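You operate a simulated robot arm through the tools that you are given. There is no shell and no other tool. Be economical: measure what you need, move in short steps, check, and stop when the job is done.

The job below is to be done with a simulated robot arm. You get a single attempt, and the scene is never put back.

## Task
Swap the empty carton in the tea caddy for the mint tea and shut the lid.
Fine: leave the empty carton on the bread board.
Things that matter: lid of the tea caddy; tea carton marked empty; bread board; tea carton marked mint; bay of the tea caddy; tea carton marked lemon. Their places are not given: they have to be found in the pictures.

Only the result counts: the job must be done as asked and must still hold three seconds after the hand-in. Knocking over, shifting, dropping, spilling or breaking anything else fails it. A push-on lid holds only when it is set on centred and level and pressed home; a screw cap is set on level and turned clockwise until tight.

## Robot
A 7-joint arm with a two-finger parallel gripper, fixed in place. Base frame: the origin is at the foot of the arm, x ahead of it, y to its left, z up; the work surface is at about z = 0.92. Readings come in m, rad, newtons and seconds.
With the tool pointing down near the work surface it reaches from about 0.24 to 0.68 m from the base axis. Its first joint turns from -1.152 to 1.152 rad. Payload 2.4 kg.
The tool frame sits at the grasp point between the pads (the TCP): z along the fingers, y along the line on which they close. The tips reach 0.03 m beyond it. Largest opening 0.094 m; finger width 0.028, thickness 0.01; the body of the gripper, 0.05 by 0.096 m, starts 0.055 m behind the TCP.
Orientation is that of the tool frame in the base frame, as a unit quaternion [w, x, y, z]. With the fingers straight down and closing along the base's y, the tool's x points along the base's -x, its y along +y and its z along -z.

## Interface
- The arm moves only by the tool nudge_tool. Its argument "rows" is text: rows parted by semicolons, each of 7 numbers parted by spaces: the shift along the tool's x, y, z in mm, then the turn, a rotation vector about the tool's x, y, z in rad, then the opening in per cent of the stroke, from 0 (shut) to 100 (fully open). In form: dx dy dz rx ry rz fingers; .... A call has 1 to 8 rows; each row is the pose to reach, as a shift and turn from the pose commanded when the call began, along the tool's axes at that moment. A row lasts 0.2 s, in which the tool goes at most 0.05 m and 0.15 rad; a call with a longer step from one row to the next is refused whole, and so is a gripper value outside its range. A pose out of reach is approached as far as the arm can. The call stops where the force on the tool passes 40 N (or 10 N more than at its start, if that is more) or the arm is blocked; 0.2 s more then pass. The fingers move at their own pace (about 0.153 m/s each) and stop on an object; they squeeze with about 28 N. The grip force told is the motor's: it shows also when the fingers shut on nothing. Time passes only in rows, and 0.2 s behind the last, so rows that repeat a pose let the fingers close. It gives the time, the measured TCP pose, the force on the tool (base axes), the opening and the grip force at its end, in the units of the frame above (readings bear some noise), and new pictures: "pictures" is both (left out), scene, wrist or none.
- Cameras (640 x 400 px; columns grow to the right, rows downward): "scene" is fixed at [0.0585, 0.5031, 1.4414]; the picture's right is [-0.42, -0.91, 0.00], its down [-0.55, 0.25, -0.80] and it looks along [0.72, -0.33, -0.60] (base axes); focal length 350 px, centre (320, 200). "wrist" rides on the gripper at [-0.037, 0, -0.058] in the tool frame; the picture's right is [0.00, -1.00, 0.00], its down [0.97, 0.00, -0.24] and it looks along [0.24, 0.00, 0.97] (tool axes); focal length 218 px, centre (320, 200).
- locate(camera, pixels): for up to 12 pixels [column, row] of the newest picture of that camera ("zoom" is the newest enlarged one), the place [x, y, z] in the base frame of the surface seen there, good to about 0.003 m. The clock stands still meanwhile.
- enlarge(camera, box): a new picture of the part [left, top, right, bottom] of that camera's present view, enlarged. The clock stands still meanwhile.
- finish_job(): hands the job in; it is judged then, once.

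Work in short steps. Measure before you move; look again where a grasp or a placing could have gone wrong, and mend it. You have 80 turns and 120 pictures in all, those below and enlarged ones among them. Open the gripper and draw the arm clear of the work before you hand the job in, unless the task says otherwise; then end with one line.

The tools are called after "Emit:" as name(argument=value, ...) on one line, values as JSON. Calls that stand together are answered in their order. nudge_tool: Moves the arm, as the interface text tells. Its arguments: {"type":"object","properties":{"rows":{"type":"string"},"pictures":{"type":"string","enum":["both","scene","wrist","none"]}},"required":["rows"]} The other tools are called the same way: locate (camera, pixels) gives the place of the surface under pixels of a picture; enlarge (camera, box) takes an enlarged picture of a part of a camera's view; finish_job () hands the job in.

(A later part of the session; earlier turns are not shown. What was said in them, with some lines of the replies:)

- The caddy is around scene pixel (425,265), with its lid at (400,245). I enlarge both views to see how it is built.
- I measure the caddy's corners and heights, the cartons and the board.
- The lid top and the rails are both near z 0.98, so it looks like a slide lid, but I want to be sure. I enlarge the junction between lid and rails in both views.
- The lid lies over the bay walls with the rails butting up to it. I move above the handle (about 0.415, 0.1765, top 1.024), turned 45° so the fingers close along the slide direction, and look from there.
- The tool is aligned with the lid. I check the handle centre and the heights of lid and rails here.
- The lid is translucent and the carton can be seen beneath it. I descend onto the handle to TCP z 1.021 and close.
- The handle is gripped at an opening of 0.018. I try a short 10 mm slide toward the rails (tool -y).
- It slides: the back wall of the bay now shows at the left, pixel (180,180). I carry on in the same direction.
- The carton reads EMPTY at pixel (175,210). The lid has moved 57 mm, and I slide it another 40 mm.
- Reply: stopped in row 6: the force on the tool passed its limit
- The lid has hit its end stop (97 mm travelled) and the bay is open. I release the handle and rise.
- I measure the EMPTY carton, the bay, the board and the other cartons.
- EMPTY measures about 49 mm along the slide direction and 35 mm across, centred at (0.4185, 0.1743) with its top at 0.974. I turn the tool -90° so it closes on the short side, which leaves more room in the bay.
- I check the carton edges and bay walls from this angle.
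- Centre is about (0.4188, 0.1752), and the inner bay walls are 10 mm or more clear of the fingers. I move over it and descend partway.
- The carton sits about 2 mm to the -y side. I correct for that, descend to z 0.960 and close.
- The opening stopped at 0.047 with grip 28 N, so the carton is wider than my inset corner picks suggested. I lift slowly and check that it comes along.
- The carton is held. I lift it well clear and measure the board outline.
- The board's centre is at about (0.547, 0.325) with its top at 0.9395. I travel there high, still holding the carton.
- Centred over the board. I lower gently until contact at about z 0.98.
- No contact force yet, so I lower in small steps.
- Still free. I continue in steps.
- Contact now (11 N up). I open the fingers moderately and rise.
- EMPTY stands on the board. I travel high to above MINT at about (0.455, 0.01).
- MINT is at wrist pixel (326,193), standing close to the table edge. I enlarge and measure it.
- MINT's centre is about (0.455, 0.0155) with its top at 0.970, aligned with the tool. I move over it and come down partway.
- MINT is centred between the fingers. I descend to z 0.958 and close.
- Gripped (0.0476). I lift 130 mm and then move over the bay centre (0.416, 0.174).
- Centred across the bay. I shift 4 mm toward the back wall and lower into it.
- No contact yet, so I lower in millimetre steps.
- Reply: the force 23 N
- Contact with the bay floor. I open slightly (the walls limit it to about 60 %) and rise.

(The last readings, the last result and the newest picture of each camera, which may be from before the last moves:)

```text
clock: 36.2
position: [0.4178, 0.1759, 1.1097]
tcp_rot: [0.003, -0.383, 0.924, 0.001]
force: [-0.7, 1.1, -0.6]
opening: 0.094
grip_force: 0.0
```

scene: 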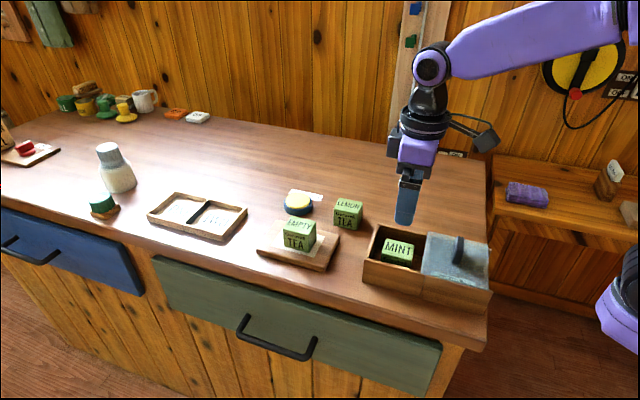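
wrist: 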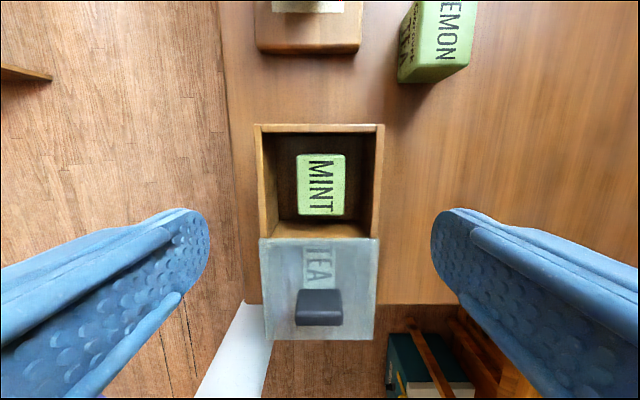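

MINT is upright in the bay. I turn the tool back +90° and move above the handle at (0.347, 0.108).

Emit:
nudge_tool(rows="0 0 0 0 0 0.14 90; 0 0 0 0 0 0.28 90; 0 0 0 0 0 0.42 90; 0 0 0 0 0 0.56 90; 0 0 0 0 0 0.7 90; 0 0 0 0 0 0.786 80", pictures="none")

Emit:
nudge_tool(rows="11 11 0 0 0 0.14 80; 23 22 0 0 0 0.28 80; 35 33 0 0 0 0.42 80; 47 45 0 0 0 0.56 80; 60 57 0 0 0 0.7 80; 71 68 0 0 0 0.785 80; 71 68 0 0 0 0.785 80", pictures="none")

```text
clock: 37.6
position: [0.4179, 0.1755, 1.1096]
tcp_rot: [0.002, 0.001, 1.0, 0.002]
force: [-0.7, -0.5, 0.4]
opening: 0.0752
grip_force: 0.1
```

```text
clock: 39.2
position: [0.3477, 0.2429, 1.109]
tcp_rot: [0.001, 0.383, 0.924, 0.002]
force: [0.0, -0.2, 0.5]
opening: 0.0752
grip_force: 0.1
```

I had the sign of y wrong. The tool is clear at height, so I correct to the handle position and look.

Emit:
nudge_tool(rows="-32 -32 0 0 0 0 80; -64 -64 0 0 0 0 80; -95 -95.8 0 0 0 0 80; -95 -95.8 0 0 0 0 80")

```text
clock: 40.2
position: [0.3467, 0.1081, 1.1112]
tcp_rot: [0.001, 0.382, 0.924, 0.002]
force: [-0.1, -0.5, 0.0]
opening: 0.0751
grip_force: 0.0
```

scene: 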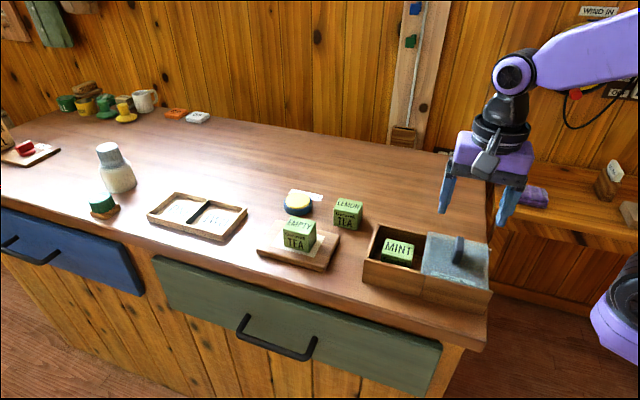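
wrist: 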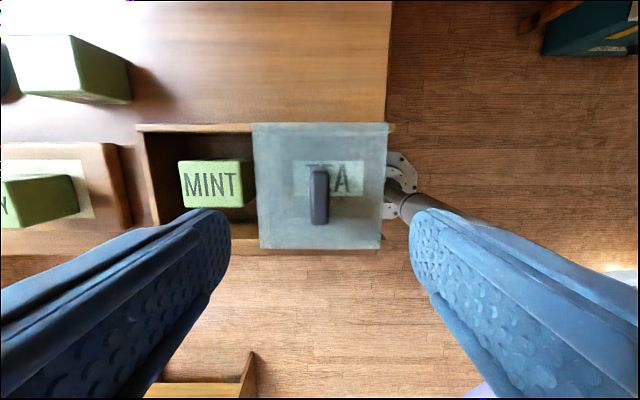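

The handle at pixel (320,197) is centred between the fingers. I descend 90 mm and grip it.

Emit:
nudge_tool(rows="0 0 30 0 0 0 80; 0 0 60 0 0 0 70; 0 0 80 0 0 0 60; 0 0 90 0 0 0 60; 0 0 90 0 0 0 30; 0 0 90 0 0 0 0; 0 0 90 0 0 0 0; 0 0 90 0 0 0 0", pictures="wrist")

```text
clock: 42.0
position: [0.3476, 0.1105, 1.0186]
tcp_rot: [0.002, 0.382, 0.924, 0.002]
force: [0.3, 0.6, 2.5]
opening: 0.0179
grip_force: 45.5
```

wrist: 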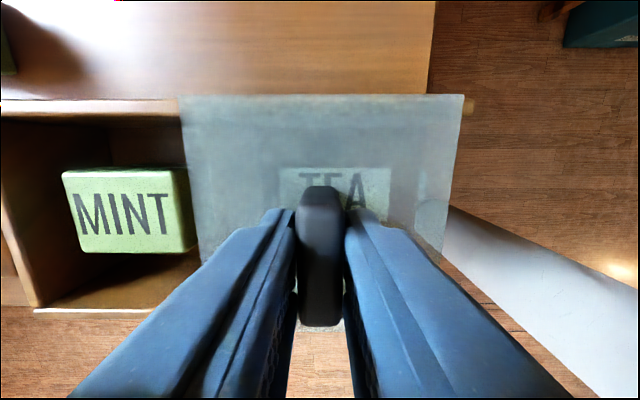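

Gripped. I slide the lid back toward the bay (+y), 80 mm first.

Emit:
nudge_tool(rows="0 10 0 0 0 0 0; 0 20 0 0 0 0 0; 0 30 0 0 0 0 0; 0 40 0 0 0 0 0; 0 50 0 0 0 0 0; 0 60 0 0 0 0 0; 0 70 0 0 0 0 0; 0 80 0 0 0 0 0")

```text
clock: 43.8
position: [0.404, 0.1657, 1.0201]
tcp_rot: [0.002, 0.382, 0.924, 0.003]
force: [0.9, -1.1, 4.5]
opening: 0.0181
grip_force: 45.3
```

scene: 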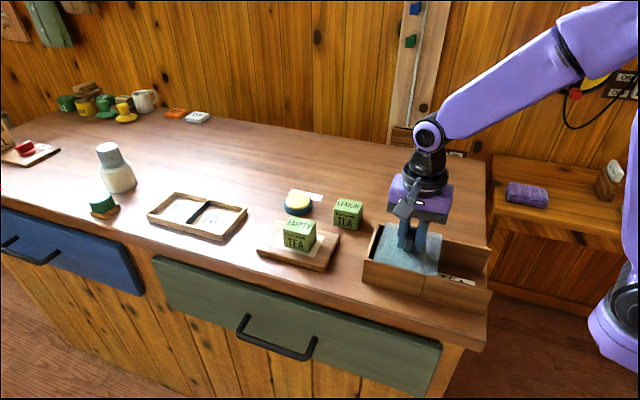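
wrist: 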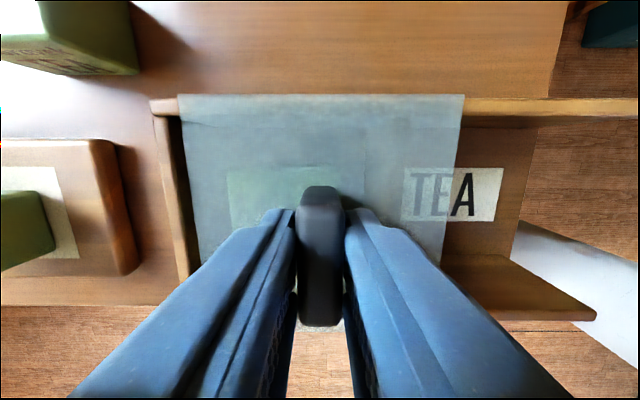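

About 16 mm of gap remains at the left edge. I creep until it meets its stop.

Emit:
nudge_tool(rows="0 4 0 0 0 0 0; 0 8 0 0 0 0 0; 0 12 0 0 0 0 0; 0 14 0 0 0 0 0; 0 16 0 0 0 0 0; 0 16 0 0 0 0 0")

```text
clock: 45.2
position: [0.4133, 0.1762, 1.0187]
tcp_rot: [0.0, 0.382, 0.924, 0.002]
force: [-3.1, 4.2, -10.1]
opening: 0.0181
grip_force: 45.1
```

scene: 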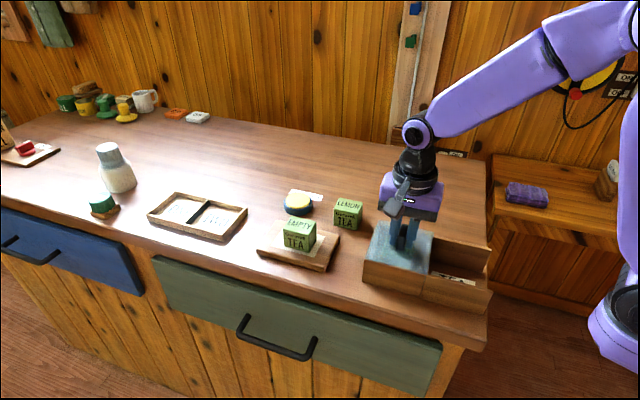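
wrist: 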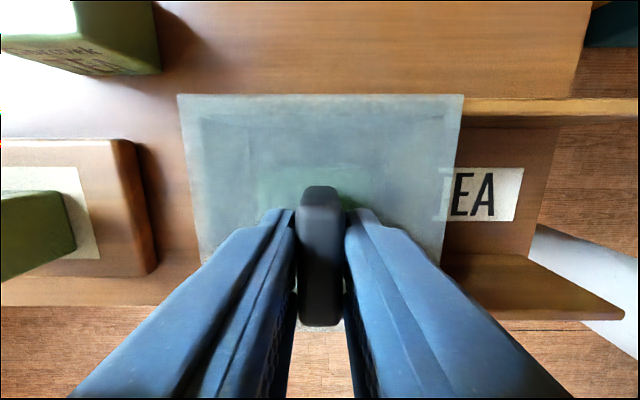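

It looks just like the starting view. I push 3 mm more to confirm it is against the stop.

Emit:
nudge_tool(rows="0 1 0 0 0 0 0; 0 2 0 0 0 0 0; 0 3 0 0 0 0 0; 0 3 0 0 0 0 0", pictures="none")

```text
clock: 46.2
position: [0.4169, 0.1774, 1.0196]
tcp_rot: [0.001, 0.383, 0.924, -0.001]
force: [-11.4, -4.3, -12.2]
opening: 0.0182
grip_force: 44.4
```

There is about 11 N of resistance along the slide, so it is at the stop. I release and rise clear.

Emit:
nudge_tool(rows="0 0 0 0 0 0 20; 0 0 0 0 0 0 50; 0 0 -20 0 0 0 60; 0 0 -60 0 0 0 80; 0 0 -100 0 0 0 100; 0 -20 -140 0 0 0 100; -30 -60 -160 0 0 0 100; -30 -60 -160 0 0 0 100")

Emit:
enlarge(camera="scene", box=[240, 170, 500, 330])

Emit:
enlarge(camera="wrist", box=[130, 50, 450, 250])

```text
refused: row 7 steps farther than a row can; nothing moved
```

```text
2.46 times, centred on (370, 250) of scene
```

zoom: 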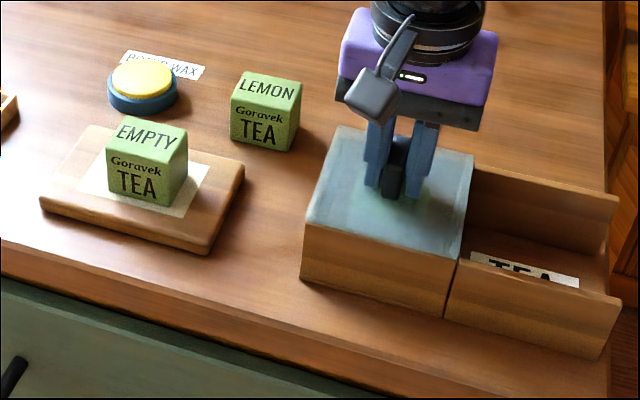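

```text
2.00 times, centred on (290, 150) of wrist
```

zoom: 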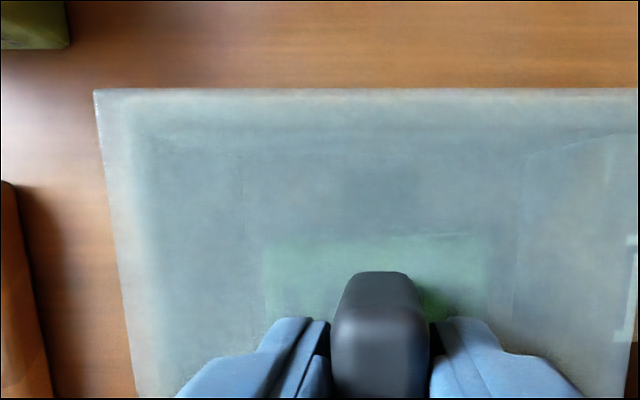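

One step was too long and the call was refused, so I resend it with shorter steps.

Emit:
nudge_tool(rows="0 0 0 0 0 0 20; 0 0 0 0 0 0 50; 0 0 -20 0 0 0 60; 0 0 -60 0 0 0 80; 0 0 -100 0 0 0 100; 0 -20 -140 0 0 0 100; 0 -60 -150 0 0 0 100; 0 -60 -150 0 0 0 100")

Emit:
enlarge(camera="scene", box=[240, 170, 500, 330])

```text
clock: 48.0
position: [0.374, 0.1341, 1.1686]
tcp_rot: [0.0, 0.382, 0.924, 0.002]
force: [0.1, 0.2, 0.0]
opening: 0.0942
grip_force: 0.1
```

scene: 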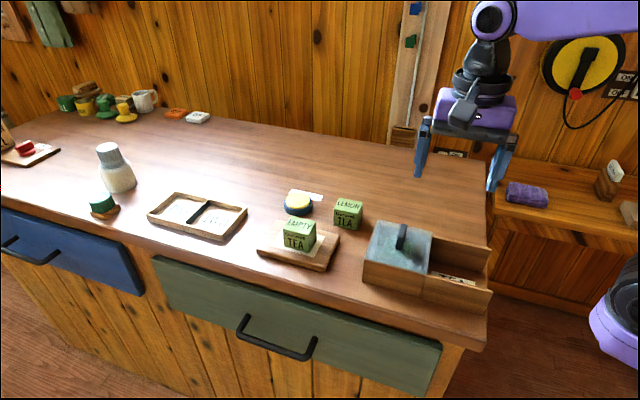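
wrist: 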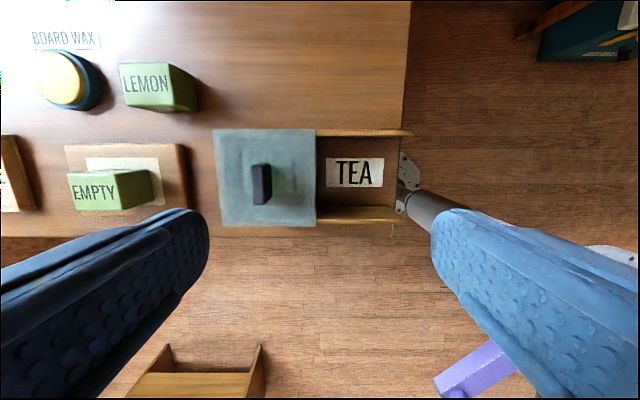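

```text
2.46 times, centred on (370, 250) of scene
```

zoom: 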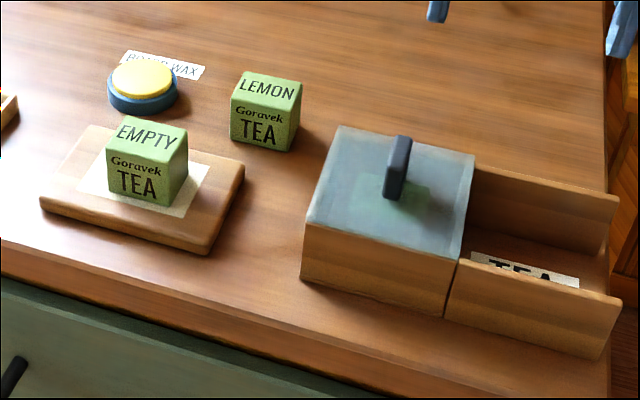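

The lid is fully shut, as in the first picture, with MINT inside and EMPTY on the board. Nothing else has moved and the arm is clear, so I hand in.

Emit:
finish_job()

```text
The job is handed in.
```

The mint carton is in the tea caddy with the lid slid shut, and the empty carton is on the bread board; the job is handed in.
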